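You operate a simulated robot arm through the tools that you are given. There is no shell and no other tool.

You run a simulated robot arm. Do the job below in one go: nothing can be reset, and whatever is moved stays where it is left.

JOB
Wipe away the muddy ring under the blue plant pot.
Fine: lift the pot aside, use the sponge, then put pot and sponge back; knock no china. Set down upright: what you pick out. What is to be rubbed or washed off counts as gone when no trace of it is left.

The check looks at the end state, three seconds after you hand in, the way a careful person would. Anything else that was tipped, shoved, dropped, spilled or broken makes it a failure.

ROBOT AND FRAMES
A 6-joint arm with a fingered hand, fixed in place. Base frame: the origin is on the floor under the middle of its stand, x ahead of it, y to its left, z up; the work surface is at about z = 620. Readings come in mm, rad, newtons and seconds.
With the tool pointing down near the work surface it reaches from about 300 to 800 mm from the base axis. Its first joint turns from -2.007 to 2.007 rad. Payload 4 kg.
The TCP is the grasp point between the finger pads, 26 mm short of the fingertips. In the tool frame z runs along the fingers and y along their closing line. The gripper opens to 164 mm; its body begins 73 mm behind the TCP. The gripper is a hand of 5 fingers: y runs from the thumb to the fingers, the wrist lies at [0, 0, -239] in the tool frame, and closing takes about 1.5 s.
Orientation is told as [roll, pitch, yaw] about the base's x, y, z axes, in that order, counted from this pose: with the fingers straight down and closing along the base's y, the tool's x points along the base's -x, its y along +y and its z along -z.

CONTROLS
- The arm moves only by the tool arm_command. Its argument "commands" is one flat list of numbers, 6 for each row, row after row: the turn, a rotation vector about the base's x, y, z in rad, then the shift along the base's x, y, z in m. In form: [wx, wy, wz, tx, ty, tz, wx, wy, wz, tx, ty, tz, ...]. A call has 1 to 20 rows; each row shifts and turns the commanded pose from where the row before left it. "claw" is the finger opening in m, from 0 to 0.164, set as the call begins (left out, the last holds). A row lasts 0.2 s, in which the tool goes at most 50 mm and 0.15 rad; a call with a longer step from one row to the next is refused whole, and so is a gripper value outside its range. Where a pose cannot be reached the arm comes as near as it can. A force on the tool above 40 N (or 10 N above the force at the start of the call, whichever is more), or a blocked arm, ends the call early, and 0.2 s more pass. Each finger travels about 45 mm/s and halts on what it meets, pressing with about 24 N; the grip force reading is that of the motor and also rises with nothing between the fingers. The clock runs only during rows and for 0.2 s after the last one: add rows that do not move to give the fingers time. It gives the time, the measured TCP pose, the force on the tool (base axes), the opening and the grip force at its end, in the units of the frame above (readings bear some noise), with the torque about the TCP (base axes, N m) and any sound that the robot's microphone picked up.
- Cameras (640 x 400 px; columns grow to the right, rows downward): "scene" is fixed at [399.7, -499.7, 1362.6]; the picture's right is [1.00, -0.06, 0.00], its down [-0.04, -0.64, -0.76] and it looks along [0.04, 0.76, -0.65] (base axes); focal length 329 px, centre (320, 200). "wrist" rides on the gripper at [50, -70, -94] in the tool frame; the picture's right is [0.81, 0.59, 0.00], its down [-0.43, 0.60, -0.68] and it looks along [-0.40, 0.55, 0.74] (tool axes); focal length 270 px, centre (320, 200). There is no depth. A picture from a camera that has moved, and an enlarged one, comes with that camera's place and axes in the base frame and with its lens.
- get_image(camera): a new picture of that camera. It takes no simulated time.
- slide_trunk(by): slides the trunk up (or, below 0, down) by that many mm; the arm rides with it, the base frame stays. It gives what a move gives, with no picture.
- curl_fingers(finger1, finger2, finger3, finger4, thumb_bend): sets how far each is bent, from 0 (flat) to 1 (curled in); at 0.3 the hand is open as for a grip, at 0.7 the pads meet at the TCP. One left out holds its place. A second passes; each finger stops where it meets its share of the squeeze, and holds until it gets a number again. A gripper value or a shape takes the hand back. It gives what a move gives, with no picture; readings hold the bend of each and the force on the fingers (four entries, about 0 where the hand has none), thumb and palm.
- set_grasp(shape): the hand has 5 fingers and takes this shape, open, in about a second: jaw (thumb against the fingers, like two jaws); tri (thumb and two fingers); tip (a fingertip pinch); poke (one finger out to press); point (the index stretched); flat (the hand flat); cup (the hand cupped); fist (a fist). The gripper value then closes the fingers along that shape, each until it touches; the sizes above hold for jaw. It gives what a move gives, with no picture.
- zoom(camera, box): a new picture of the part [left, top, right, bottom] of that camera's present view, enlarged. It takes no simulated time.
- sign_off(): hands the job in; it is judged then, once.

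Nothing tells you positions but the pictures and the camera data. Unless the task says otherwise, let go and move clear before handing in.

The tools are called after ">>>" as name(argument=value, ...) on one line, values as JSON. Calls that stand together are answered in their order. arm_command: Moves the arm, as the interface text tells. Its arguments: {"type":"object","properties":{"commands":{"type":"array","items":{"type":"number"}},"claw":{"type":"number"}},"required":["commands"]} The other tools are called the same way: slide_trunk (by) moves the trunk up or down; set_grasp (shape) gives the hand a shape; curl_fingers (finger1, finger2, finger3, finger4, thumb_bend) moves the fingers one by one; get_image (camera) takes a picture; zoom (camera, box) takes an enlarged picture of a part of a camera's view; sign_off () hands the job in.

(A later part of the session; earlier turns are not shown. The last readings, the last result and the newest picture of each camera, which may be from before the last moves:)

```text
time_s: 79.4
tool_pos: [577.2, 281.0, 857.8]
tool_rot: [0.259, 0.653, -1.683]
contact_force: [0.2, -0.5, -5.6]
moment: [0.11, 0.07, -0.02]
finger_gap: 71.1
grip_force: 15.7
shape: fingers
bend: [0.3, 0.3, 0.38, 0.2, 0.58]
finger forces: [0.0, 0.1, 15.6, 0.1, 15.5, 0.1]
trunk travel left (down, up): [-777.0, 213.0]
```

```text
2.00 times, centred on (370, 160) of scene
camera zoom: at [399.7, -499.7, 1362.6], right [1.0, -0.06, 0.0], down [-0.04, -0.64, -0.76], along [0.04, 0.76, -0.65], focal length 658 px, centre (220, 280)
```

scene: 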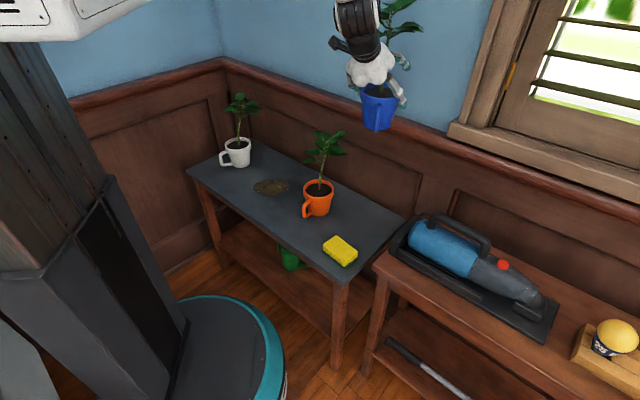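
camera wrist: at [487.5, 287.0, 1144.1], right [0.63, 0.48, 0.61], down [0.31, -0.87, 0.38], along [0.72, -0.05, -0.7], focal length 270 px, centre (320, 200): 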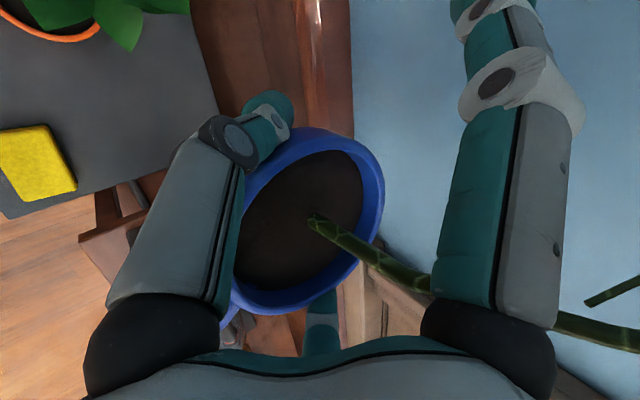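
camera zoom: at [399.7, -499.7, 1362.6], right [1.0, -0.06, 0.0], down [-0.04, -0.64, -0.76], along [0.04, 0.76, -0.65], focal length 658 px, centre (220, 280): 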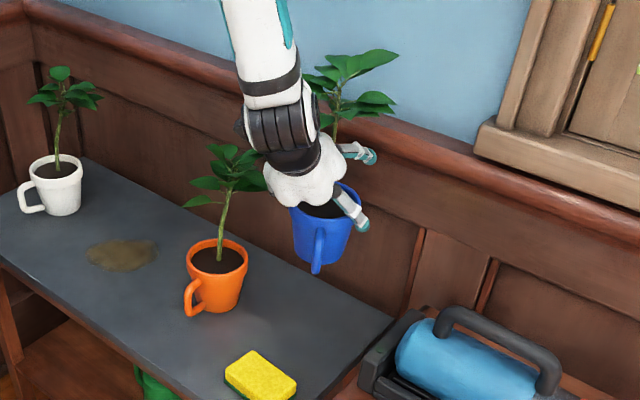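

>>> zoom(camera="scene", box=[340, 80, 420, 180])

>>> get_image(camera="wrist")

```text
4.00 times, centred on (380, 130) of scene
camera zoom: at [399.7, -499.7, 1362.6], right [1.0, -0.06, 0.0], down [-0.04, -0.64, -0.76], along [0.04, 0.76, -0.65], focal length 1315 px, centre (80, 480)
```

zoom: 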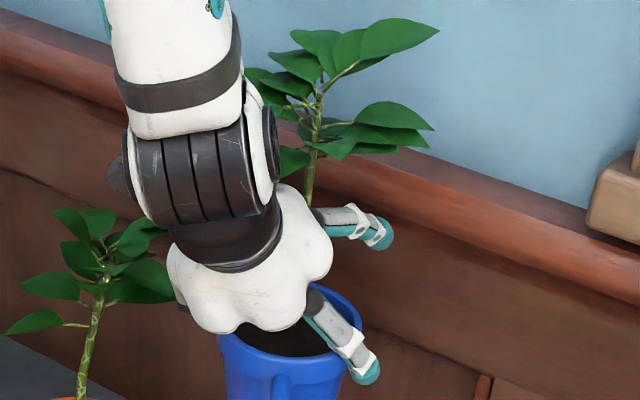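

```text
taken
camera wrist: at [487.1, 287.3, 944.5], right [0.63, 0.48, 0.61], down [0.31, -0.87, 0.38], along [0.72, -0.05, -0.7], focal length 270 px, centre (320, 200)
```

wrist: 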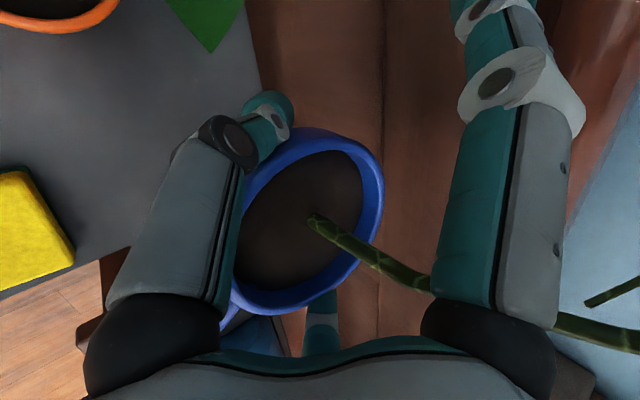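

The rim projection matches an upright pot at (588, 266). Lowering to about 16 mm above the surface.

>>> slide_trunk(by=-130)

>>> get_image(camera="scene")

>>> zoom(camera="scene", box=[290, 110, 430, 270])

```text
time_s: 81.0
tool_pos: [578.4, 280.7, 727.2]
tool_rot: [0.258, 0.654, -1.682]
contact_force: [-0.1, -0.9, -5.8]
moment: [0.1, 0.09, 0.02]
finger_gap: 70.9
grip_force: 15.4
shape: fingers
bend: [0.3, 0.3, 0.38, 0.2, 0.58]
finger forces: [0.1, 0.0, 15.6, 0.0, 15.6, 0.0]
trunk travel left (down, up): [-647.0, 343.0]
```

```text
taken
```

scene: 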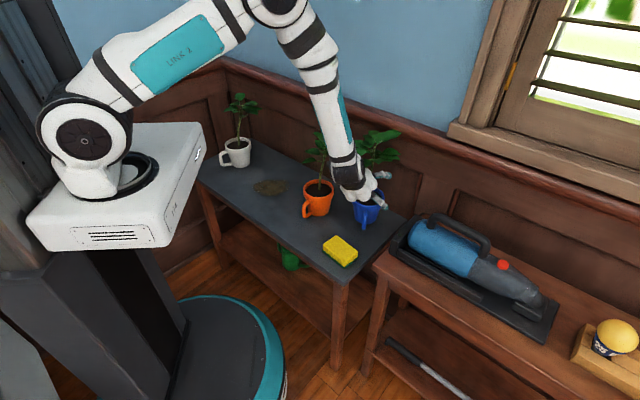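

```text
2.50 times, centred on (360, 190) of scene
camera zoom: at [399.7, -499.7, 1362.6], right [1.0, -0.06, 0.0], down [-0.04, -0.64, -0.76], along [0.04, 0.76, -0.65], focal length 822 px, centre (220, 225)
```

zoom: 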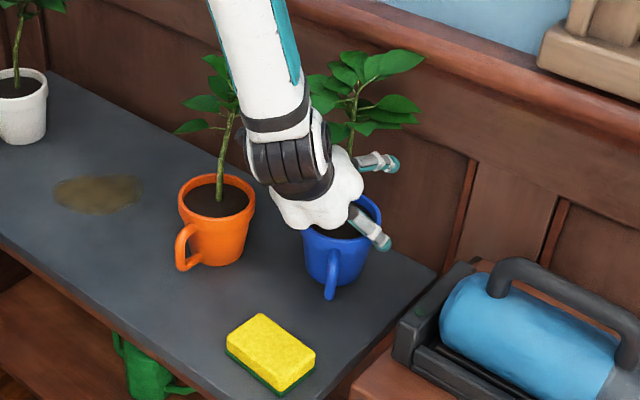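

Clear of the orange pot. Lowering the last centimetre in small steps until the table takes the weight.

>>> arm_command(commands=[0, 0, 0, 0, 0, -0.0025, 0, 0, 0, 0, 0, -0.0025, 0, 0, 0, 0, 0, -0.0025, 0, 0, 0, 0, 0, -0.0025, 0, 0, 0, 0, 0, -0.002])

>>> arm_command(commands=[0, 0, 0, 0, 0, -0.0015, 0, 0, 0, 0, 0, 0])

```text
time_s: 82.2
tool_pos: [577.1, 279.3, 714.8]
tool_rot: [0.259, 0.656, -1.683]
contact_force: [-0.5, -1.0, -6.2]
moment: [0.07, 0.09, 0.01]
finger_gap: 71.0
grip_force: 15.2
shape: fingers
bend: [0.3, 0.3, 0.38, 0.2, 0.58]
finger forces: [0.0, 0.0, 15.6, 0.1, 15.5, 0.0]
trunk travel left (down, up): [-647.0, 343.0]
```

```text
time_s: 82.8
tool_pos: [578.5, 281.3, 714.3]
tool_rot: [0.258, 0.654, -1.682]
contact_force: [0.0, -0.4, -7.4]
moment: [0.11, 0.08, -0.04]
finger_gap: 71.0
grip_force: 15.1
shape: fingers
bend: [0.3, 0.3, 0.38, 0.2, 0.58]
finger forces: [0.0, 0.0, 15.6, 0.0, 15.6, 0.0]
trunk travel left (down, up): [-647.0, 343.0]
```

>>> arm_command(commands=[0, 0, 0, 0, 0, -0.0015, 0, 0, 0, 0, 0, 0])

>>> arm_command(commands=[0, 0, 0, 0, 0, -0.0015, 0, 0, 0, 0, 0, 0])

```text
time_s: 83.4
tool_pos: [579.3, 281.1, 712.6]
tool_rot: [0.261, 0.654, -1.682]
contact_force: [-0.5, 0.4, -4.0]
moment: [0.05, 0.04, 0.01]
finger_gap: 71.1
grip_force: 15.6
shape: fingers
bend: [0.3, 0.3, 0.38, 0.2, 0.58]
finger forces: [0.1, 0.0, 15.3, 0.1, 15.7, 0.1]
trunk travel left (down, up): [-647.0, 343.0]
```

```text
time_s: 84.0
tool_pos: [577.8, 282.3, 711.5]
tool_rot: [0.261, 0.656, -1.683]
contact_force: [-1.1, 2.8, 0.4]
moment: [-0.01, 0.07, 0.03]
finger_gap: 71.0
grip_force: 15.6
shape: fingers
bend: [0.3, 0.3, 0.38, 0.2, 0.58]
finger forces: [0.0, 0.1, 14.1, 0.1, 16.3, 0.0]
trunk travel left (down, up): [-647.0, 343.0]
```

The table now carries the pot. Releasing both digits together.

>>> curl_fingers(finger3=0.3, thumb_bend=0.48)

>>> curl_fingers(thumb_bend=0.36)

>>> zoom(camera="scene", box=[290, 110, 430, 270])

>>> get_image(camera="wrist")

```text
time_s: 85.0
tool_pos: [577.8, 281.1, 711.5]
tool_rot: [0.258, 0.653, -1.68]
contact_force: [-0.3, -0.7, -0.4]
moment: [-0.01, 0.0, 0.0]
finger_gap: 74.3
grip_force: 0.1
shape: fingers
bend: [0.3, 0.3, 0.3, 0.2, 0.48]
finger forces: [0.1, 0.0, 0.0, 0.0, 0.0, 0.0]
trunk travel left (down, up): [-647.0, 343.0]
```

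```text
time_s: 86.0
tool_pos: [577.6, 280.9, 709.6]
tool_rot: [0.261, 0.655, -1.681]
contact_force: [-1.1, -0.2, -0.5]
moment: [0.02, 0.03, 0.01]
finger_gap: 84.0
grip_force: 0.1
shape: fingers
bend: [0.3, 0.3, 0.3, 0.2, 0.36]
finger forces: [0.0, 0.0, 0.0, 0.0, 0.0, 0.0]
trunk travel left (down, up): [-647.0, 343.0]
```

```text
2.50 times, centred on (360, 190) of scene
camera zoom: at [399.7, -499.7, 1362.6], right [1.0, -0.06, 0.0], down [-0.04, -0.64, -0.76], along [0.04, 0.76, -0.65], focal length 822 px, centre (220, 225)
```

zoom: 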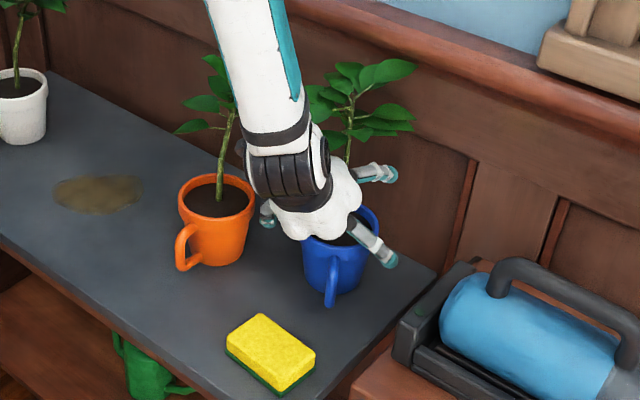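

```text
taken
camera wrist: at [487.2, 287.6, 798.4], right [0.63, 0.48, 0.61], down [0.31, -0.87, 0.38], along [0.72, -0.05, -0.7], focal length 270 px, centre (320, 200)
```

wrist: 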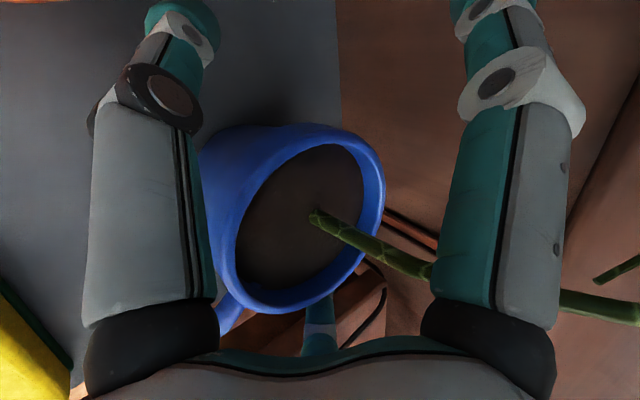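

Released cleanly, and the pot stands upright. I'll shift the hand 8 mm to centre the gap, then retreat straight back.

>>> arm_command(commands=[0, 0, 0, 0.0035, -0.002, 0, 0, 0, 0, 0.0034, -0.002, 0, 0, 0, 0, -0.005, -0.0087, 0, 0, 0, 0, -0.0075, -0.013, 0, 0, 0, 0, -0.01, -0.0173, 0, 0, 0, 0, -0.01, -0.0173, 0, 0, 0, 0, -0.01, -0.0173, 0])

>>> zoom(camera="scene", box=[290, 110, 430, 270])

>>> get_image(camera="wrist")

```text
time_s: 87.6
tool_pos: [541.7, 202.7, 710.2]
tool_rot: [0.261, 0.655, -1.681]
contact_force: [0.2, 1.1, 0.4]
moment: [0.0, 0.02, 0.02]
finger_gap: 84.0
grip_force: 0.1
shape: fingers
bend: [0.3, 0.3, 0.3, 0.21, 0.36]
finger forces: [0.0, 0.1, 0.0, 0.1, 0.1, 0.0]
trunk travel left (down, up): [-647.0, 343.0]
```

```text
2.50 times, centred on (360, 190) of scene
camera zoom: at [399.7, -499.7, 1362.6], right [1.0, -0.06, 0.0], down [-0.04, -0.64, -0.76], along [0.04, 0.76, -0.65], focal length 822 px, centre (220, 225)
```

zoom: 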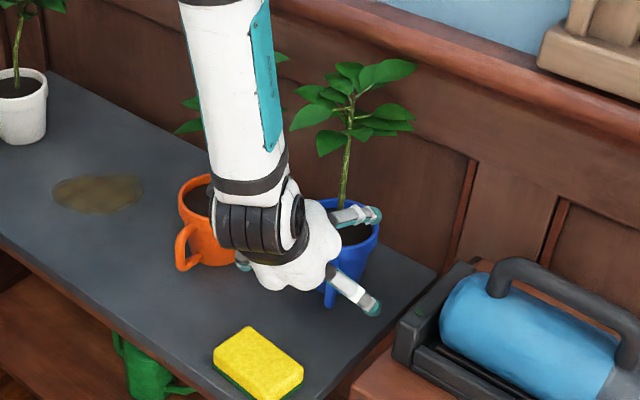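

```text
taken
camera wrist: at [450.7, 209.3, 798.1], right [0.63, 0.48, 0.61], down [0.31, -0.87, 0.38], along [0.72, -0.05, -0.7], focal length 270 px, centre (320, 200)
```

wrist: 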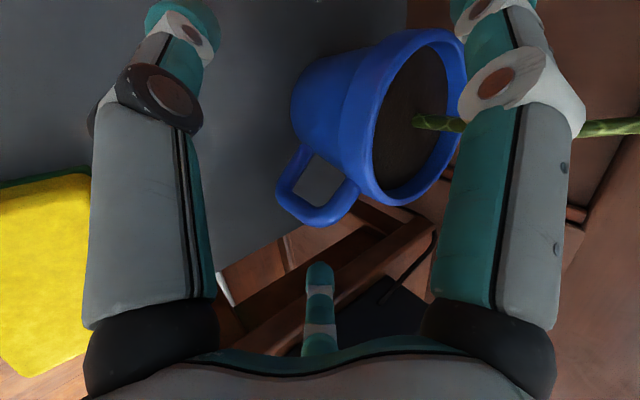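

Finger4 (the undrawn one) brushed the sponge on the way back and pushed it about 20 mm. I'll stop here, tuck finger4 up above sponge height, and inspect. I know the sponge's original pose from my first pictures and will restore it later.

>>> curl_fingers(finger4=0.62)

>>> zoom(camera="scene", box=[300, 180, 400, 280])

```text
time_s: 88.6
tool_pos: [541.9, 204.2, 710.8]
tool_rot: [0.259, 0.654, -1.682]
contact_force: [-0.1, 0.6, 0.2]
moment: [0.02, 0.0, 0.0]
finger_gap: 83.8
grip_force: 0.0
shape: fingers
bend: [0.3, 0.3, 0.3, 0.62, 0.36]
finger forces: [0.1, 0.0, 0.0, 0.1, 0.0, 0.0]
trunk travel left (down, up): [-647.0, 343.0]
```

```text
4.00 times, centred on (350, 230) of scene
camera zoom: at [399.7, -499.7, 1362.6], right [1.0, -0.06, 0.0], down [-0.04, -0.64, -0.76], along [0.04, 0.76, -0.65], focal length 1315 px, centre (200, 80)
```

zoom: 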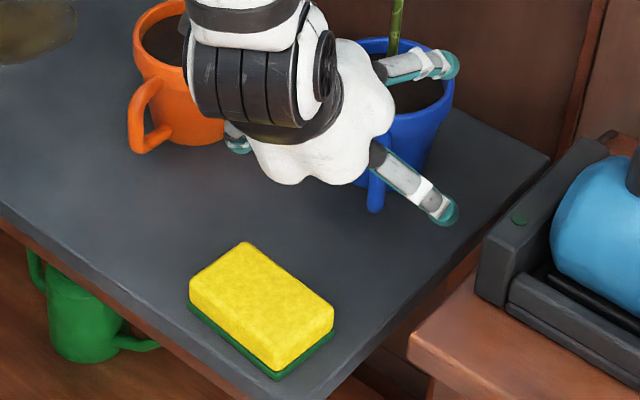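

The sponge is still fully on the table. Retreating 80 mm more, then raising well clear.

>>> arm_command(commands=[0, 0, 0, -0.01, -0.0173, 0.002, 0, 0, 0, -0.01, -0.0173, 0.002, 0, 0, 0, -0.01, -0.0173, 0.002, 0, 0, 0, -0.01, -0.0173, 0.002])

>>> slide_trunk(by=240)

>>> get_image(camera="scene")

>>> zoom(camera="scene", box=[290, 130, 430, 290])

```text
time_s: 89.6
tool_pos: [503.0, 134.8, 718.1]
tool_rot: [0.262, 0.656, -1.682]
contact_force: [-0.2, -0.5, -0.6]
moment: [-0.01, -0.03, 0.0]
finger_gap: 84.0
grip_force: 0.0
shape: fingers
bend: [0.3, 0.3, 0.3, 0.62, 0.36]
finger forces: [0.1, 0.1, 0.0, 0.0, 0.0, 0.0]
trunk travel left (down, up): [-647.0, 343.0]
```

```text
time_s: 92.1
tool_pos: [502.7, 134.8, 957.9]
tool_rot: [0.258, 0.654, -1.681]
contact_force: [-0.5, -0.5, 1.2]
moment: [-0.02, 0.01, 0.0]
finger_gap: 84.2
grip_force: 0.0
shape: fingers
bend: [0.3, 0.3, 0.3, 0.62, 0.36]
finger forces: [0.0, 0.0, 0.0, 0.0, 0.0, 0.1]
trunk travel left (down, up): [-887.0, 103.0]
```

```text
taken
```

scene: 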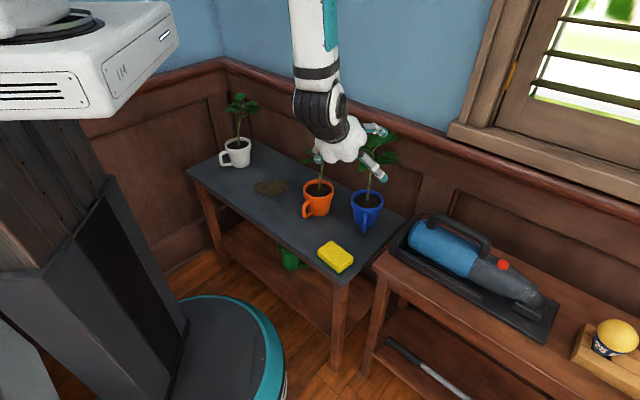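

```text
2.50 times, centred on (360, 210) of scene
camera zoom: at [399.7, -499.7, 1362.6], right [1.0, -0.06, 0.0], down [-0.04, -0.64, -0.76], along [0.04, 0.76, -0.65], focal length 822 px, centre (220, 175)
```

zoom: 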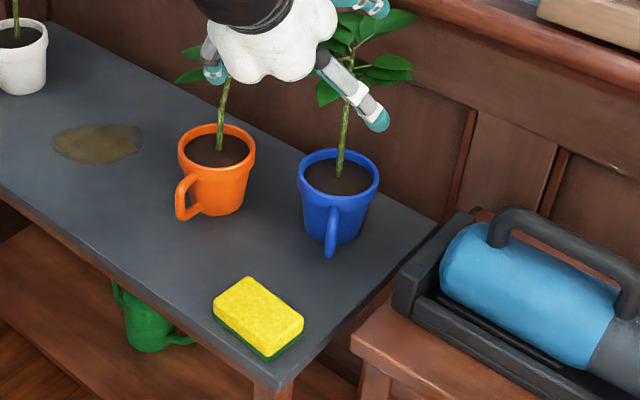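

The blue pot stands safely at the right rear, and everything else is in place. Now I'll measure the sponge's present pose.

>>> zoom(camera="scene", box=[305, 225, 365, 285])

>>> get_image(camera="wrist")

```text
6.67 times, centred on (335, 255) of scene
camera zoom: at [399.7, -499.7, 1362.6], right [1.0, -0.06, 0.0], down [-0.04, -0.64, -0.76], along [0.04, 0.76, -0.65], focal length 2192 px, centre (220, -167)
```

zoom: 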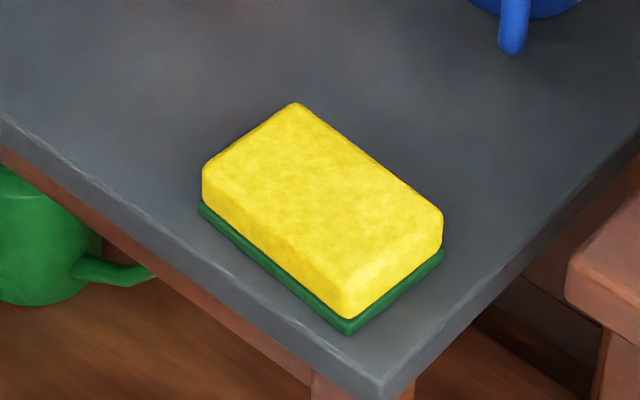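

```text
taken
camera wrist: at [411.8, 140.4, 1045.7], right [0.63, 0.48, 0.61], down [0.31, -0.87, 0.38], along [0.72, -0.05, -0.7], focal length 270 px, centre (320, 200)
```

wrist: 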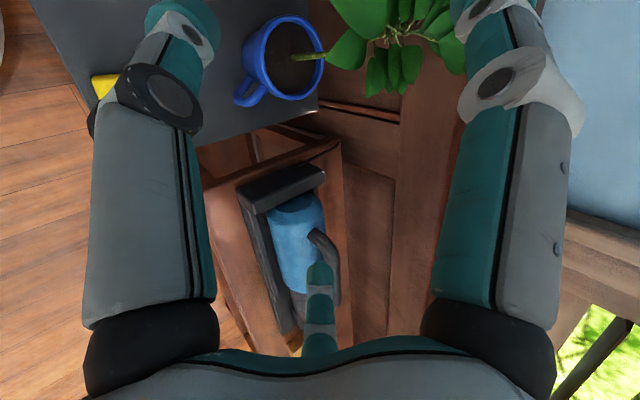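

The sponge shifted by (-17, -20) mm without turning: it's now centred at (477.5, 110), about 91×61×26 mm, long axis at 130°. I'll reset the hand, go tool-down above it, and align the closing line with its short side.

>>> arm_command(commands=[-0.121, 0.07, 0, -0.005, -0.005, 0.005, -0.121, 0.07, 0, -0.005, -0.005, 0.005, -0.121, 0.07, 0, -0.005, -0.005, 0.005, -0.121, 0.07, 0, -0.005, -0.005, 0, -0.121, 0.07, 0, -0.005, -0.005, 0, 0, 0, 0.133, 0, 0, 0, 0, 0, 0.133, 0, 0, 0, 0, 0, 0.133, 0, 0, 0, 0, 0, 0.133, 0, 0, 0, 0, 0, 0.133, 0, 0, 0, 0, 0, 0.133, 0, 0, 0, 0, 0, 0.133, 0, 0, 0])

>>> set_grasp(shape="jaw")

>>> get_image(camera="wrist")

>>> get_image(camera="scene")

```text
time_s: 94.7
tool_pos: [479.7, 115.6, 972.3]
tool_rot: [0.035, 0.147, -0.832]
contact_force: [0.6, -0.3, -0.3]
moment: [-0.01, 0.05, -0.02]
finger_gap: 84.0
grip_force: 0.1
shape: fingers
bend: [0.3, 0.3, 0.3, 0.62, 0.36]
finger forces: [0.0, 0.0, 0.0, 0.1, 0.0, 0.1]
out of reach, approached as far as the arm can: row 4, 5
trunk travel left (down, up): [-887.0, 103.0]
```

```text
time_s: 95.6
tool_pos: [478.7, 113.8, 972.4]
tool_rot: [0.036, 0.147, -0.836]
contact_force: [0.4, -0.7, 0.1]
moment: [-0.03, 0.0, -0.02]
finger_gap: 163.7
grip_force: 0.0
shape: jaw
bend: [0.3, 0.3, 0.3, 0.3, 0.3]
finger forces: [0.0, 0.1, 0.0, 0.0, 0.0, 0.1]
trunk travel left (down, up): [-887.0, 103.0]
```

```text
taken
camera wrist: at [401.2, 93.0, 1068.4], right [-0.1, 0.99, 0.14], down [0.78, -0.01, 0.63], along [0.62, 0.17, -0.77], focal length 270 px, centre (320, 200)
```

wrist: 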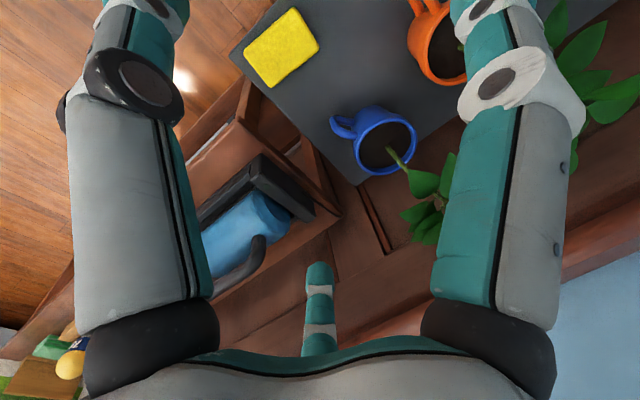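

```text
taken
```

scene: 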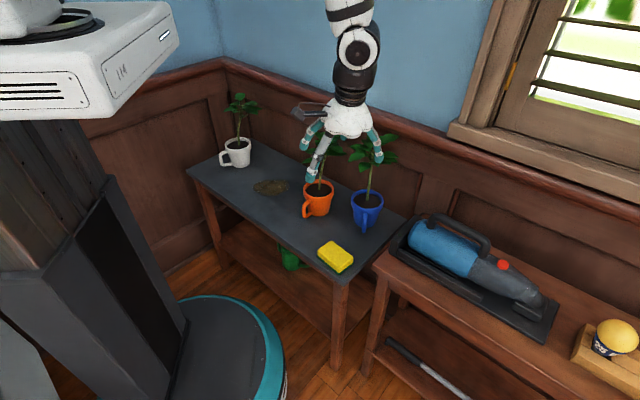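

A small residual tilt remains. I'll level the tool.

>>> arm_command(commands=[-0.045, -0.024, 0, 0, -0.001, 0, -0.045, -0.024, 0, 0, -0.001, 0, -0.042, -0.023, 0, 0, -0.001, 0, 0, 0, -0.015, 0, 0, 0])

```text
time_s: 96.6
tool_pos: [471.1, 110.1, 967.3]
tool_rot: [0.036, 0.071, -0.837]
contact_force: [0.3, 0.6, 0.7]
moment: [0.0, 0.01, -0.01]
finger_gap: 163.9
grip_force: 0.2
shape: jaw
bend: [0.3, 0.3, 0.3, 0.3, 0.3]
finger forces: [0.0, 0.1, 0.0, 0.0, 0.0, 0.0]
out of reach, approached as far as the arm can: row 2, 3
trunk travel left (down, up): [-887.0, 103.0]
```

>>> arm_command(commands=[-0.02, -0.005, 0, 0.002, 0, -0.01, -0.02, -0.005, 0, 0.002, 0, -0.01, -0.02, -0.005, 0, 0.002, 0, -0.01, -0.017, -0.006, 0, 0, 0, -0.01])

```text
time_s: 97.6
tool_pos: [449.4, 111.7, 910.9]
tool_rot: [0.06, 0.029, -0.852]
contact_force: [0.3, 0.5, -0.4]
moment: [0.01, 0.03, -0.04]
finger_gap: 164.0
grip_force: 0.1
shape: jaw
bend: [0.3, 0.3, 0.3, 0.3, 0.3]
finger forces: [0.0, 0.0, 0.1, 0.0, 0.1, 0.1]
out of reach, approached as far as the arm can: row 1, 2, 3, 4
trunk travel left (down, up): [-887.0, 103.0]
```

The forearm-roll joint hits its limit in this wrist branch. I'll swing back out through an in-plane tilt so the wrist returns to its natural branch, and then come to tool-down.

>>> arm_command(commands=[0.121, -0.07, 0, 0.002, 0, 0.01, 0.121, -0.07, 0, 0.002, 0, 0.01, 0.121, -0.07, 0, 0.002, 0, 0.01, 0.121, -0.07, 0, 0.002, 0, 0.01, 0.121, -0.07, 0, 0.002, 0, 0.01, 0, 0, -0.137, 0, 0, 0, 0, 0, -0.137, 0, 0, 0, 0, 0, -0.137, 0, 0, 0, 0, 0, -0.137, 0, 0, 0, 0, 0, -0.137, 0, 0, 0, 0, 0, -0.137, 0, 0, 0])

```text
time_s: 100.0
tool_pos: [436.2, 107.6, 932.8]
tool_rot: [0.404, 0.174, -1.633]
contact_force: [-0.4, -0.5, -0.3]
moment: [0.0, -0.01, 0.01]
finger_gap: 163.9
grip_force: 0.0
shape: jaw
bend: [0.3, 0.3, 0.3, 0.3, 0.3]
finger forces: [0.1, 0.0, 0.0, 0.0, 0.0, 0.0]
out of reach, approached as far as the arm can: row 1, 2, 3
trunk travel left (down, up): [-887.0, 103.0]
```

Now at 25° tilt nearly in the arm's plane. Aligning exactly and crossing straight to tool-down.

>>> arm_command(commands=[0, 0, -0.1, 0, 0, 0, -0.0236, 0.1064, 0, 0, 0, 0, -0.0236, 0.1064, 0, 0, 0, 0, -0.0236, 0.1064, 0, 0, 0, 0, -0.0236, 0.1064, 0, 0, 0, 0])

```text
time_s: 101.2
tool_pos: [437.5, 106.8, 932.6]
tool_rot: [0.0, 0.004, -1.768]
contact_force: [0.6, 0.7, -0.1]
moment: [0.0, -0.01, -0.02]
finger_gap: 163.7
grip_force: 0.0
shape: jaw
bend: [0.3, 0.3, 0.3, 0.3, 0.3]
finger forces: [0.0, 0.0, 0.1, 0.1, 0.0, 0.0]
trunk travel left (down, up): [-887.0, 103.0]
```

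Tool-down reached in the natural branch. Yawing to align with the sponge and moving above it.

>>> arm_command(commands=[0, 0, 0.131, 0.0057, 0.0005, 0, 0, 0, 0.131, 0.0057, 0.0005, 0, 0, 0, 0.131, 0.0057, 0.0005, 0, 0, 0, 0.131, 0.0057, 0.0005, 0, 0, 0, 0.131, 0.0057, 0.0005, 0, 0, 0, 0.131, 0.0057, 0.0005, 0, 0, 0, 0.131, 0.0057, 0.0005, 0])

>>> get_image(camera="wrist")

>>> get_image(camera="scene")

```text
time_s: 102.8
tool_pos: [477.2, 109.9, 934.0]
tool_rot: [0.001, 0.003, -0.848]
contact_force: [0.0, 0.0, -0.6]
moment: [0.01, 0.0, 0.0]
finger_gap: 163.8
grip_force: 0.1
shape: jaw
bend: [0.3, 0.3, 0.3, 0.3, 0.3]
finger forces: [0.1, 0.1, 0.1, 0.1, 0.1, 0.0]
trunk travel left (down, up): [-887.0, 103.0]
```

```text
taken
camera wrist: at [391.8, 102.6, 1026.4], right [-0.09, 1.0, 0.0], down [0.73, 0.07, 0.68], along [0.67, 0.07, -0.74], focal length 270 px, centre (320, 200)
```

wrist: 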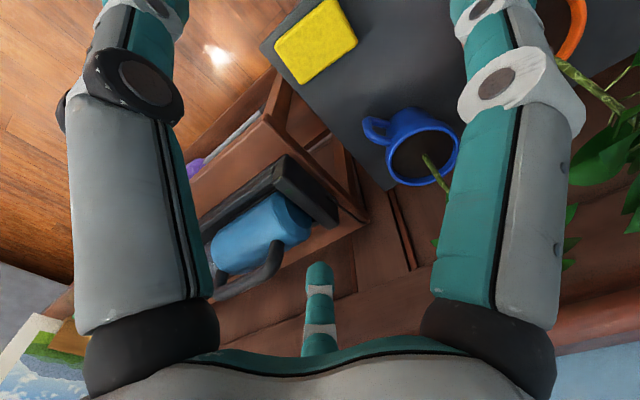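

```text
taken
```

scene: 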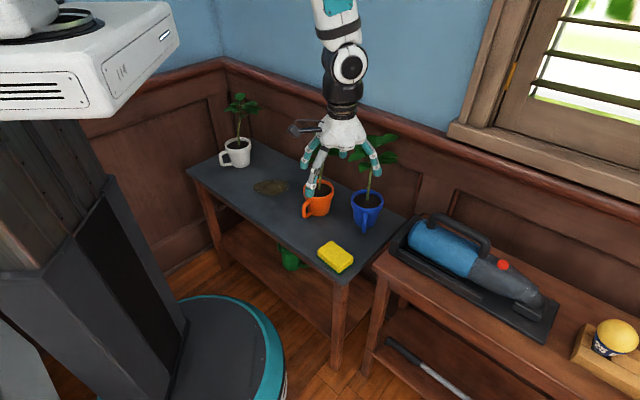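

>>> zoom(camera="wrist", box=[250, 0, 390, 100])

```text
4.00 times, centred on (320, 50) of wrist
camera zoom: at [391.8, 102.6, 1026.4], right [-0.09, 1.0, 0.0], down [0.73, 0.07, 0.68], along [0.67, 0.07, -0.74], focal length 1081 px, centre (320, 800)
```

zoom: 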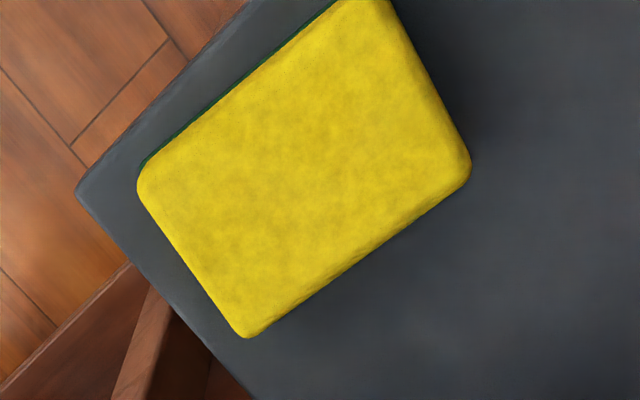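

Both cameras agree: sponge centre about (477, 108), aligned with the hand. Descending over it.

>>> slide_trunk(by=-225)

>>> arm_command(commands=[0, 0, 0, 0, -0.001, -0.012, 0, 0, 0, 0, -0.001, -0.012, 0, 0, 0, 0, 0, -0.012, 0, 0, 0, 0, 0, -0.01, 0, 0, 0, 0, 0, -0.01])

>>> zoom(camera="scene", box=[280, 170, 420, 290])

>>> get_image(camera="wrist")

```text
time_s: 105.1
tool_pos: [475.9, 110.3, 709.5]
tool_rot: [0.001, 0.004, -0.849]
contact_force: [-0.3, -0.6, -0.5]
moment: [-0.01, 0.04, 0.02]
finger_gap: 163.9
grip_force: 0.0
shape: jaw
bend: [0.3, 0.3, 0.3, 0.3, 0.3]
finger forces: [0.0, 0.0, 0.1, 0.0, 0.1, 0.0]
trunk travel left (down, up): [-662.0, 328.0]
```

```text
time_s: 106.3
tool_pos: [476.3, 108.3, 651.4]
tool_rot: [0.0, 0.003, -0.851]
contact_force: [0.4, 0.1, -1.1]
moment: [-0.02, 0.01, 0.01]
finger_gap: 163.9
grip_force: 0.1
shape: jaw
bend: [0.3, 0.3, 0.3, 0.3, 0.3]
finger forces: [0.0, 0.1, 0.1, 0.0, 0.0, 0.0]
trunk travel left (down, up): [-662.0, 328.0]
```

```text
3.33 times, centred on (350, 230) of scene
camera zoom: at [399.7, -499.7, 1362.6], right [1.0, -0.06, 0.0], down [-0.04, -0.64, -0.76], along [0.04, 0.76, -0.65], focal length 1096 px, centre (220, 100)
```

zoom: 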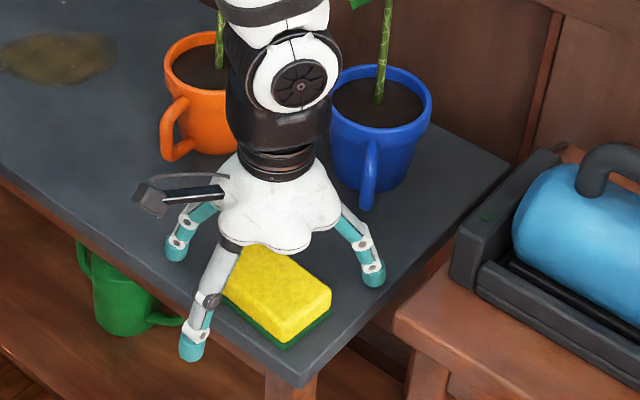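

```text
taken
camera wrist: at [391.2, 100.6, 745.6], right [-0.09, 1.0, 0.0], down [0.73, 0.07, 0.68], along [0.67, 0.06, -0.74], focal length 270 px, centre (320, 200)
```

wrist: 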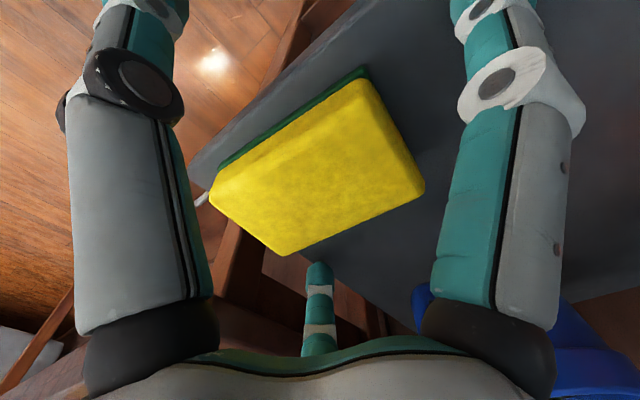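

The sponge is centred between the digits. Closing the jaw on it.

>>> arm_command(commands=[0, 0, 0, 0, 0, 0, 0, 0, 0, 0, 0, 0, 0, 0, 0, 0, 0, 0, 0, 0, 0, 0, 0, 0, 0, 0, 0, 0, 0, 0, 0, 0, 0, 0, 0, 0, 0, 0, 0, 0, 0, 0, 0, 0, 0, 0, 0, 0, 0, 0, 0, 0, 0, 0, 0, 0, 0, 0, 0, 0], claw=0.045)

>>> zoom(camera="scene", box=[280, 170, 420, 290])

>>> get_image(camera="wrist")

```text
time_s: 108.5
tool_pos: [476.6, 108.9, 654.7]
tool_rot: [0.001, 0.003, -0.85]
contact_force: [-0.2, 0.4, 0.4]
moment: [-0.03, 0.0, -0.02]
finger_gap: 68.3
grip_force: 24.3
shape: jaw
bend: [0.35, 0.42, 0.42, 0.35, 0.7]
finger forces: [21.0, 17.3, 17.6, 21.3, 21.5, 0.1]
trunk travel left (down, up): [-662.0, 328.0]
```

```text
3.33 times, centred on (350, 230) of scene
camera zoom: at [399.7, -499.7, 1362.6], right [1.0, -0.06, 0.0], down [-0.04, -0.64, -0.76], along [0.04, 0.76, -0.65], focal length 1096 px, centre (220, 100)
```

zoom: 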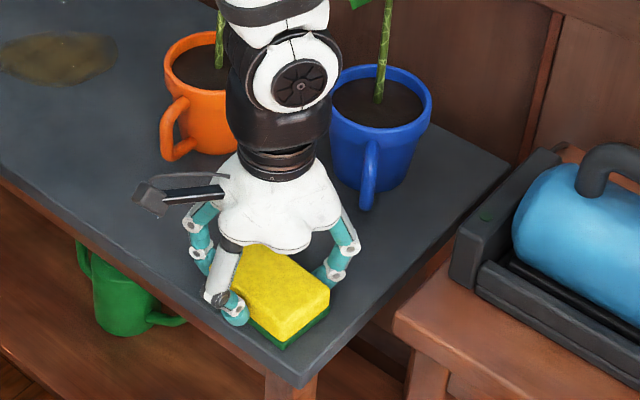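

```text
taken
camera wrist: at [391.2, 100.6, 745.8], right [-0.09, 1.0, 0.0], down [0.73, 0.07, 0.68], along [0.67, 0.06, -0.74], focal length 270 px, centre (320, 200)
```

wrist: 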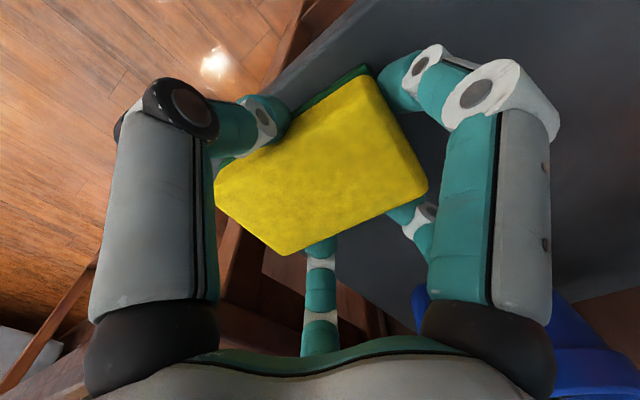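

All five digits hold the sponge with about 20 N each. Lifting a little to check.

>>> slide_trunk(by=30)

>>> zoom(camera="scene", box=[280, 170, 420, 290])

>>> get_image(camera="wrist")

```text
time_s: 109.3
tool_pos: [475.7, 109.0, 683.1]
tool_rot: [0.0, 0.001, -0.849]
contact_force: [0.0, -0.7, 0.1]
moment: [-0.06, 0.0, 0.01]
finger_gap: 68.5
grip_force: 23.9
shape: jaw
bend: [0.35, 0.42, 0.42, 0.35, 0.7]
finger forces: [21.1, 17.3, 17.7, 21.3, 21.6, 0.0]
trunk travel left (down, up): [-692.0, 298.0]
```

```text
3.33 times, centred on (350, 230) of scene
camera zoom: at [399.7, -499.7, 1362.6], right [1.0, -0.06, 0.0], down [-0.04, -0.64, -0.76], along [0.04, 0.76, -0.65], focal length 1096 px, centre (220, 100)
```

zoom: 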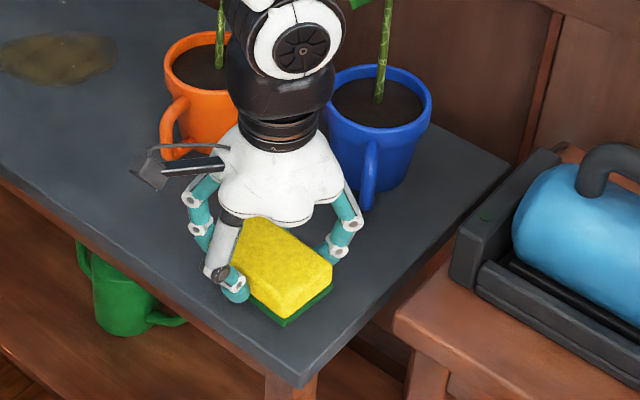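

```text
taken
camera wrist: at [391.3, 100.7, 775.7], right [-0.09, 1.0, 0.0], down [0.73, 0.07, 0.68], along [0.67, 0.06, -0.74], focal length 270 px, centre (320, 200)
```

wrist: 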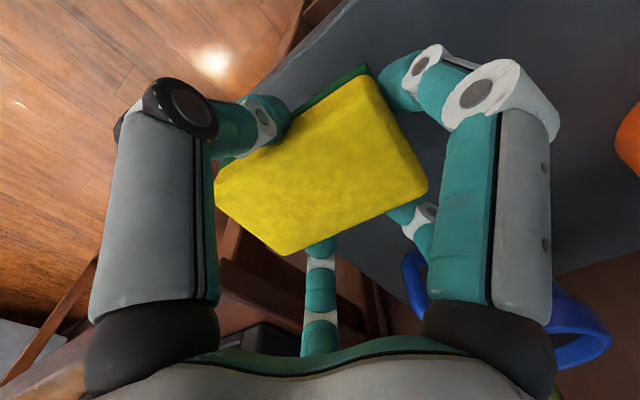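

The sponge is securely held. Raising above the plants and carrying it over to the mud patch.

>>> slide_trunk(by=285)

>>> arm_command(commands=[0, 0, 0, -0.006, 0.011, 0, 0, 0, 0, -0.01, 0.017, 0, 0, 0, 0, -0.01, 0.017, 0, 0, 0, 0, -0.01, 0.017, 0, 0, 0, 0, -0.01, 0.017, 0, 0, 0, 0, -0.01, 0.017, 0, 0, 0, 0, -0.01, 0.017, 0, 0, 0, 0, -0.01, 0.017, 0, 0, 0, 0, -0.01, 0.017, 0, 0, 0, 0, -0.01, 0.017, 0, 0, 0, 0, -0.01, 0.017, 0, 0, 0, 0, -0.01, 0.017, 0, 0, 0, 0, -0.01, 0.017, 0, 0, 0, 0, -0.01, 0.017, 0, 0, 0, 0, -0.01, 0.017, 0, 0, 0, 0, -0.01, 0.017, 0, 0, 0, 0, -0.01, 0.017, 0, 0, 0, 0, -0.01, 0.017, 0])

>>> get_image(camera="scene")

>>> get_image(camera="wrist")

```text
time_s: 112.2
tool_pos: [476.0, 107.3, 967.3]
tool_rot: [0.0, 0.003, -0.85]
contact_force: [-0.6, -0.7, -0.5]
moment: [0.0, -0.04, -0.02]
finger_gap: 68.4
grip_force: 24.0
shape: jaw
bend: [0.35, 0.42, 0.42, 0.35, 0.7]
finger forces: [21.0, 17.4, 17.7, 21.3, 21.6, 0.0]
trunk travel left (down, up): [-977.0, 13.0]
```

```text
time_s: 116.0
tool_pos: [301.3, 407.2, 968.7]
tool_rot: [0.0, 0.004, -0.85]
contact_force: [-0.1, 0.1, -1.3]
moment: [-0.03, -0.01, 0.01]
finger_gap: 68.1
grip_force: 23.8
shape: jaw
bend: [0.35, 0.42, 0.42, 0.35, 0.7]
finger forces: [21.0, 17.2, 17.6, 21.5, 21.5, 0.0]
trunk travel left (down, up): [-977.0, 13.0]
```

```text
taken
```

scene: 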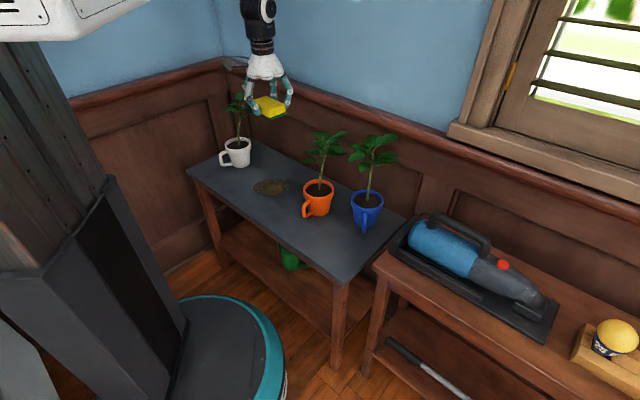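

```text
taken
camera wrist: at [216.2, 400.4, 1061.6], right [-0.09, 1.0, 0.0], down [0.73, 0.07, 0.68], along [0.67, 0.06, -0.74], focal length 270 px, centre (320, 200)
```

wrist: 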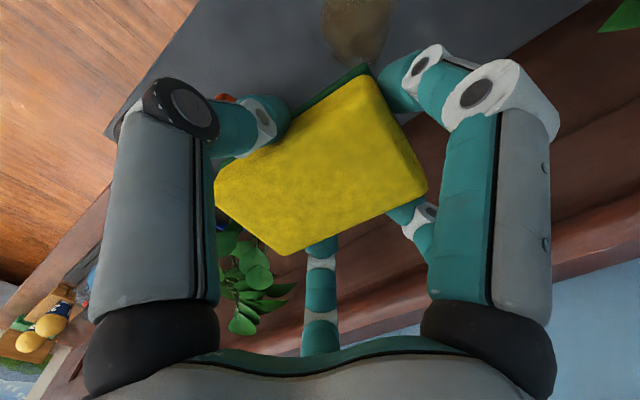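

Moving over the first stripe and descending to just above the surface.

>>> arm_command(commands=[0, 0, 0, -0.0051, 0.0147, 0, 0, 0, 0, -0.0052, 0.0147, 0])

>>> slide_trunk(by=-300)

>>> zoom(camera="scene", box=[210, 110, 340, 220])

```text
time_s: 116.6
tool_pos: [290.4, 439.9, 967.5]
tool_rot: [0.001, 0.003, -0.848]
contact_force: [0.2, 0.0, -0.1]
moment: [0.03, 0.02, 0.02]
finger_gap: 68.2
grip_force: 24.2
shape: jaw
bend: [0.35, 0.42, 0.42, 0.35, 0.7]
finger forces: [21.0, 17.3, 17.8, 21.4, 21.5, 0.0]
trunk travel left (down, up): [-977.0, 13.0]
```

```text
time_s: 119.6
tool_pos: [291.7, 439.7, 667.7]
tool_rot: [0.0, 0.003, -0.848]
contact_force: [0.1, -0.1, -0.6]
moment: [0.0, -0.02, -0.01]
finger_gap: 68.4
grip_force: 23.7
shape: jaw
bend: [0.35, 0.42, 0.42, 0.35, 0.7]
finger forces: [21.0, 17.4, 17.7, 21.4, 21.4, 0.1]
trunk travel left (down, up): [-677.0, 313.0]
```

```text
3.64 times, centred on (275, 165) of scene
camera zoom: at [399.7, -499.7, 1362.6], right [1.0, -0.06, 0.0], down [-0.04, -0.64, -0.76], along [0.04, 0.76, -0.65], focal length 1196 px, centre (484, 327)
```

zoom: 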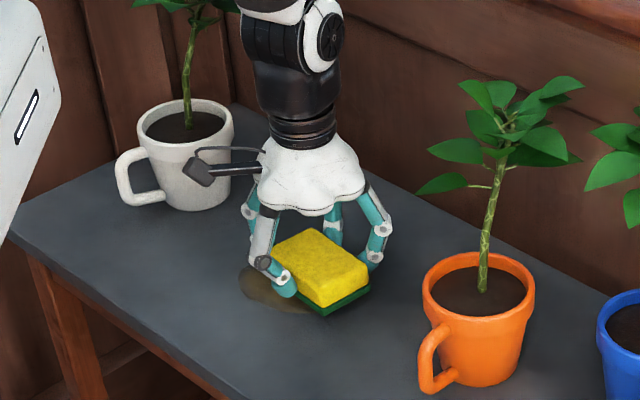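

Now lowering to light contact.

>>> arm_command(commands=[0, 0, 0, 0, 0, -0.003, 0, 0, 0, 0, 0, -0.003, 0, 0, 0, 0, 0, -0.003, 0, 0, 0, 0, 0, -0.002, 0, 0, 0, 0, 0, -0.002])

>>> arm_command(commands=[0, 0, 0, 0, 0, -0.0015, 0, 0, 0, 0, 0, 0])

>>> arm_command(commands=[0, 0, 0, 0, 0, -0.0015, 0, 0, 0, 0, 0, 0])

```text
time_s: 120.8
tool_pos: [290.4, 439.0, 655.1]
tool_rot: [0.0, 0.005, -0.851]
contact_force: [0.2, -0.7, -0.7]
moment: [-0.02, 0.0, 0.01]
finger_gap: 68.0
grip_force: 24.1
shape: jaw
bend: [0.35, 0.42, 0.42, 0.35, 0.7]
finger forces: [21.0, 17.4, 17.7, 21.4, 21.5, 0.1]
trunk travel left (down, up): [-677.0, 313.0]
```

```text
time_s: 121.4
tool_pos: [290.8, 438.6, 651.5]
tool_rot: [0.0, 0.004, -0.851]
contact_force: [0.3, -0.5, 1.0]
moment: [-0.03, 0.02, -0.01]
finger_gap: 68.2
grip_force: 24.4
shape: jaw
bend: [0.35, 0.42, 0.42, 0.35, 0.7]
finger forces: [21.0, 17.3, 17.7, 21.6, 21.6, 0.0]
trunk travel left (down, up): [-677.0, 313.0]
```

```text
time_s: 122.0
tool_pos: [290.8, 438.1, 651.9]
tool_rot: [0.0, 0.004, -0.85]
contact_force: [0.0, 0.2, 7.5]
moment: [-0.18, 0.17, 0.01]
finger_gap: 68.5
grip_force: 23.8
shape: jaw
bend: [0.35, 0.42, 0.42, 0.35, 0.7]
finger forces: [21.9, 17.8, 18.0, 22.2, 23.0, 0.0]
trunk travel left (down, up): [-677.0, 313.0]
```

The sponge presses with about 7 N. First wiping strokes along stripe A.

>>> arm_command(commands=[0, 0, 0, 0.0092, 0.0077, 0, 0, 0, 0, 0.0092, 0.0077, 0, 0, 0, 0, 0.0092, 0.0077, 0, 0, 0, 0, 0.0092, 0.0077, 0, 0, 0, 0, -0.0092, -0.0077, 0, 0, 0, 0, -0.0092, -0.0077, 0, 0, 0, 0, -0.0092, -0.0077, 0, 0, 0, 0, -0.0092, -0.0077, 0, 0, 0, 0, -0.0092, -0.0077, 0, 0, 0, 0, -0.0092, -0.0077, 0, 0, 0, 0, -0.0092, -0.0077, 0, 0, 0, 0, -0.0092, -0.0077, 0, 0, 0, 0, 0.0092, 0.0077, 0, 0, 0, 0, 0.0092, 0.0077, 0, 0, 0, 0, 0.0092, 0.0077, 0, 0, 0, 0, 0.0092, 0.0077, 0])

>>> zoom(camera="scene", box=[210, 110, 340, 220])

>>> get_image(camera="wrist")

```text
time_s: 125.4
tool_pos: [292.0, 438.5, 651.6]
tool_rot: [0.001, 0.003, -0.851]
contact_force: [-1.7, -2.3, 4.1]
moment: [-0.22, 0.19, -0.01]
finger_gap: 69.6
grip_force: 24.5
shape: jaw
bend: [0.34, 0.42, 0.43, 0.35, 0.7]
finger forces: [22.9, 18.0, 19.3, 24.8, 24.1, 0.0]
trunk travel left (down, up): [-677.0, 313.0]
```

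```text
3.64 times, centred on (275, 165) of scene
camera zoom: at [399.7, -499.7, 1362.6], right [1.0, -0.06, 0.0], down [-0.04, -0.64, -0.76], along [0.04, 0.76, -0.65], focal length 1196 px, centre (484, 327)
```

zoom: 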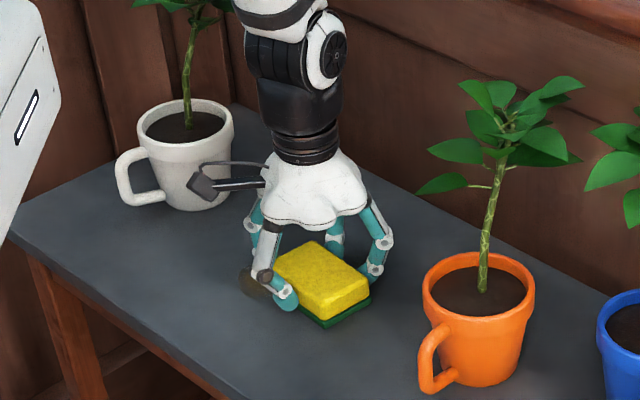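

```text
taken
camera wrist: at [206.6, 430.2, 744.6], right [-0.09, 1.0, 0.0], down [0.73, 0.07, 0.68], along [0.67, 0.06, -0.74], focal length 270 px, centre (320, 200)
```

wrist: 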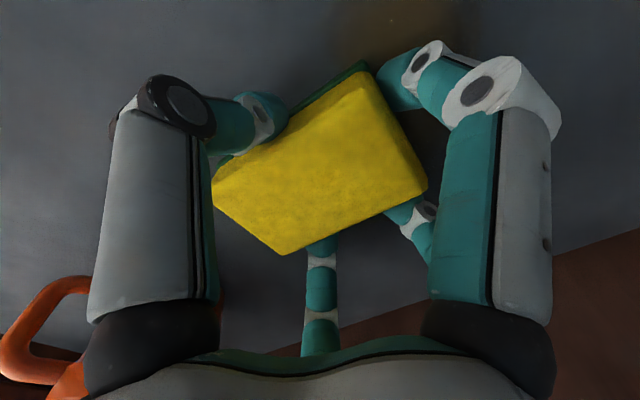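

It cleans well. Shifting to the middle stripe and stroking again.

>>> arm_command(commands=[0, 0, 0, -0.009, 0.0107, 0, 0, 0, 0, -0.009, 0.0107, -0.0005, 0, 0, 0, 0.0092, 0.0077, 0, 0, 0, 0, 0.0092, 0.0077, 0, 0, 0, 0, 0.0092, 0.0077, 0, 0, 0, 0, 0.0092, 0.0077, 0, 0, 0, 0, -0.0092, -0.0077, 0, 0, 0, 0, -0.0092, -0.0077, 0, 0, 0, 0, -0.0092, -0.0077, 0, 0, 0, 0, -0.0092, -0.0077, 0, 0, 0, 0, -0.0092, -0.0077, 0, 0, 0, 0, -0.0092, -0.0077, 0, 0, 0, 0, -0.0092, -0.0077, 0, 0, 0, 0, -0.0092, -0.0077, 0, 0, 0, 0, 0.0092, 0.0077, 0, 0, 0, 0, 0.0092, 0.0077, 0, 0, 0, 0, 0.0092, 0.0077, 0, 0, 0, 0, 0.0092, 0.0077, 0])

>>> arm_command(commands=[0, 0, 0, -0.009, 0.0107, 0, 0, 0, 0, -0.009, 0.0107, -0.0005, 0, 0, 0, 0.0092, 0.0077, 0, 0, 0, 0, 0.0092, 0.0077, 0, 0, 0, 0, 0.0092, 0.0077, 0, 0, 0, 0, 0.0092, 0.0077, 0, 0, 0, 0, -0.0092, -0.0077, 0, 0, 0, 0, -0.0092, -0.0077, 0, 0, 0, 0, -0.0092, -0.0077, 0, 0, 0, 0, -0.0092, -0.0077, 0, 0, 0, 0, -0.0092, -0.0077, 0, 0, 0, 0, -0.0092, -0.0077, 0, 0, 0, 0, -0.0092, -0.0077, 0, 0, 0, 0, -0.0092, -0.0077, 0, 0, 0, 0, 0.0092, 0.0077, 0, 0, 0, 0, 0.0092, 0.0077, 0, 0, 0, 0, 0.0092, 0.0077, 0, 0, 0, 0, 0.0092, 0.0077, 0])

>>> zoom(camera="scene", box=[210, 110, 340, 220])

>>> get_image(camera="wrist")

```text
time_s: 129.2
tool_pos: [273.2, 459.5, 651.0]
tool_rot: [0.0, 0.004, -0.848]
contact_force: [-4.1, -2.4, 6.4]
moment: [-0.21, 0.32, -0.02]
finger_gap: 69.2
grip_force: 23.7
shape: jaw
bend: [0.35, 0.42, 0.43, 0.35, 0.7]
finger forces: [22.1, 17.8, 18.0, 23.3, 26.0, 0.1]
trunk travel left (down, up): [-677.0, 313.0]
```

```text
time_s: 133.0
tool_pos: [255.1, 480.7, 651.5]
tool_rot: [-0.001, 0.005, -0.849]
contact_force: [-10.4, -10.7, 21.9]
moment: [-0.62, 0.62, -0.02]
finger_gap: 70.2
grip_force: 23.6
shape: jaw
bend: [0.34, 0.43, 0.44, 0.34, 0.7]
finger forces: [23.8, 16.1, 17.1, 25.1, 29.8, 0.1]
trunk travel left (down, up): [-677.0, 313.0]
```

```text
3.64 times, centred on (275, 165) of scene
camera zoom: at [399.7, -499.7, 1362.6], right [1.0, -0.06, 0.0], down [-0.04, -0.64, -0.76], along [0.04, 0.76, -0.65], focal length 1196 px, centre (484, 327)
```

zoom: 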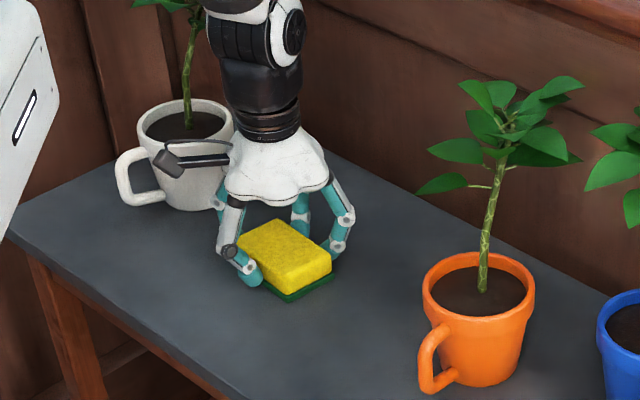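

```text
taken
camera wrist: at [169.3, 473.0, 743.3], right [-0.09, 1.0, 0.0], down [0.73, 0.06, 0.68], along [0.67, 0.06, -0.74], focal length 270 px, centre (320, 200)
```

wrist: 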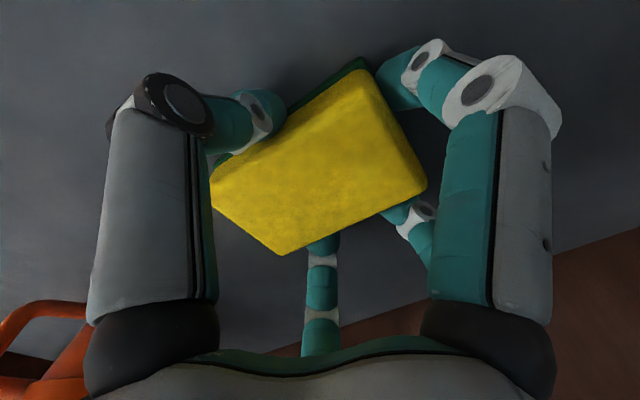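

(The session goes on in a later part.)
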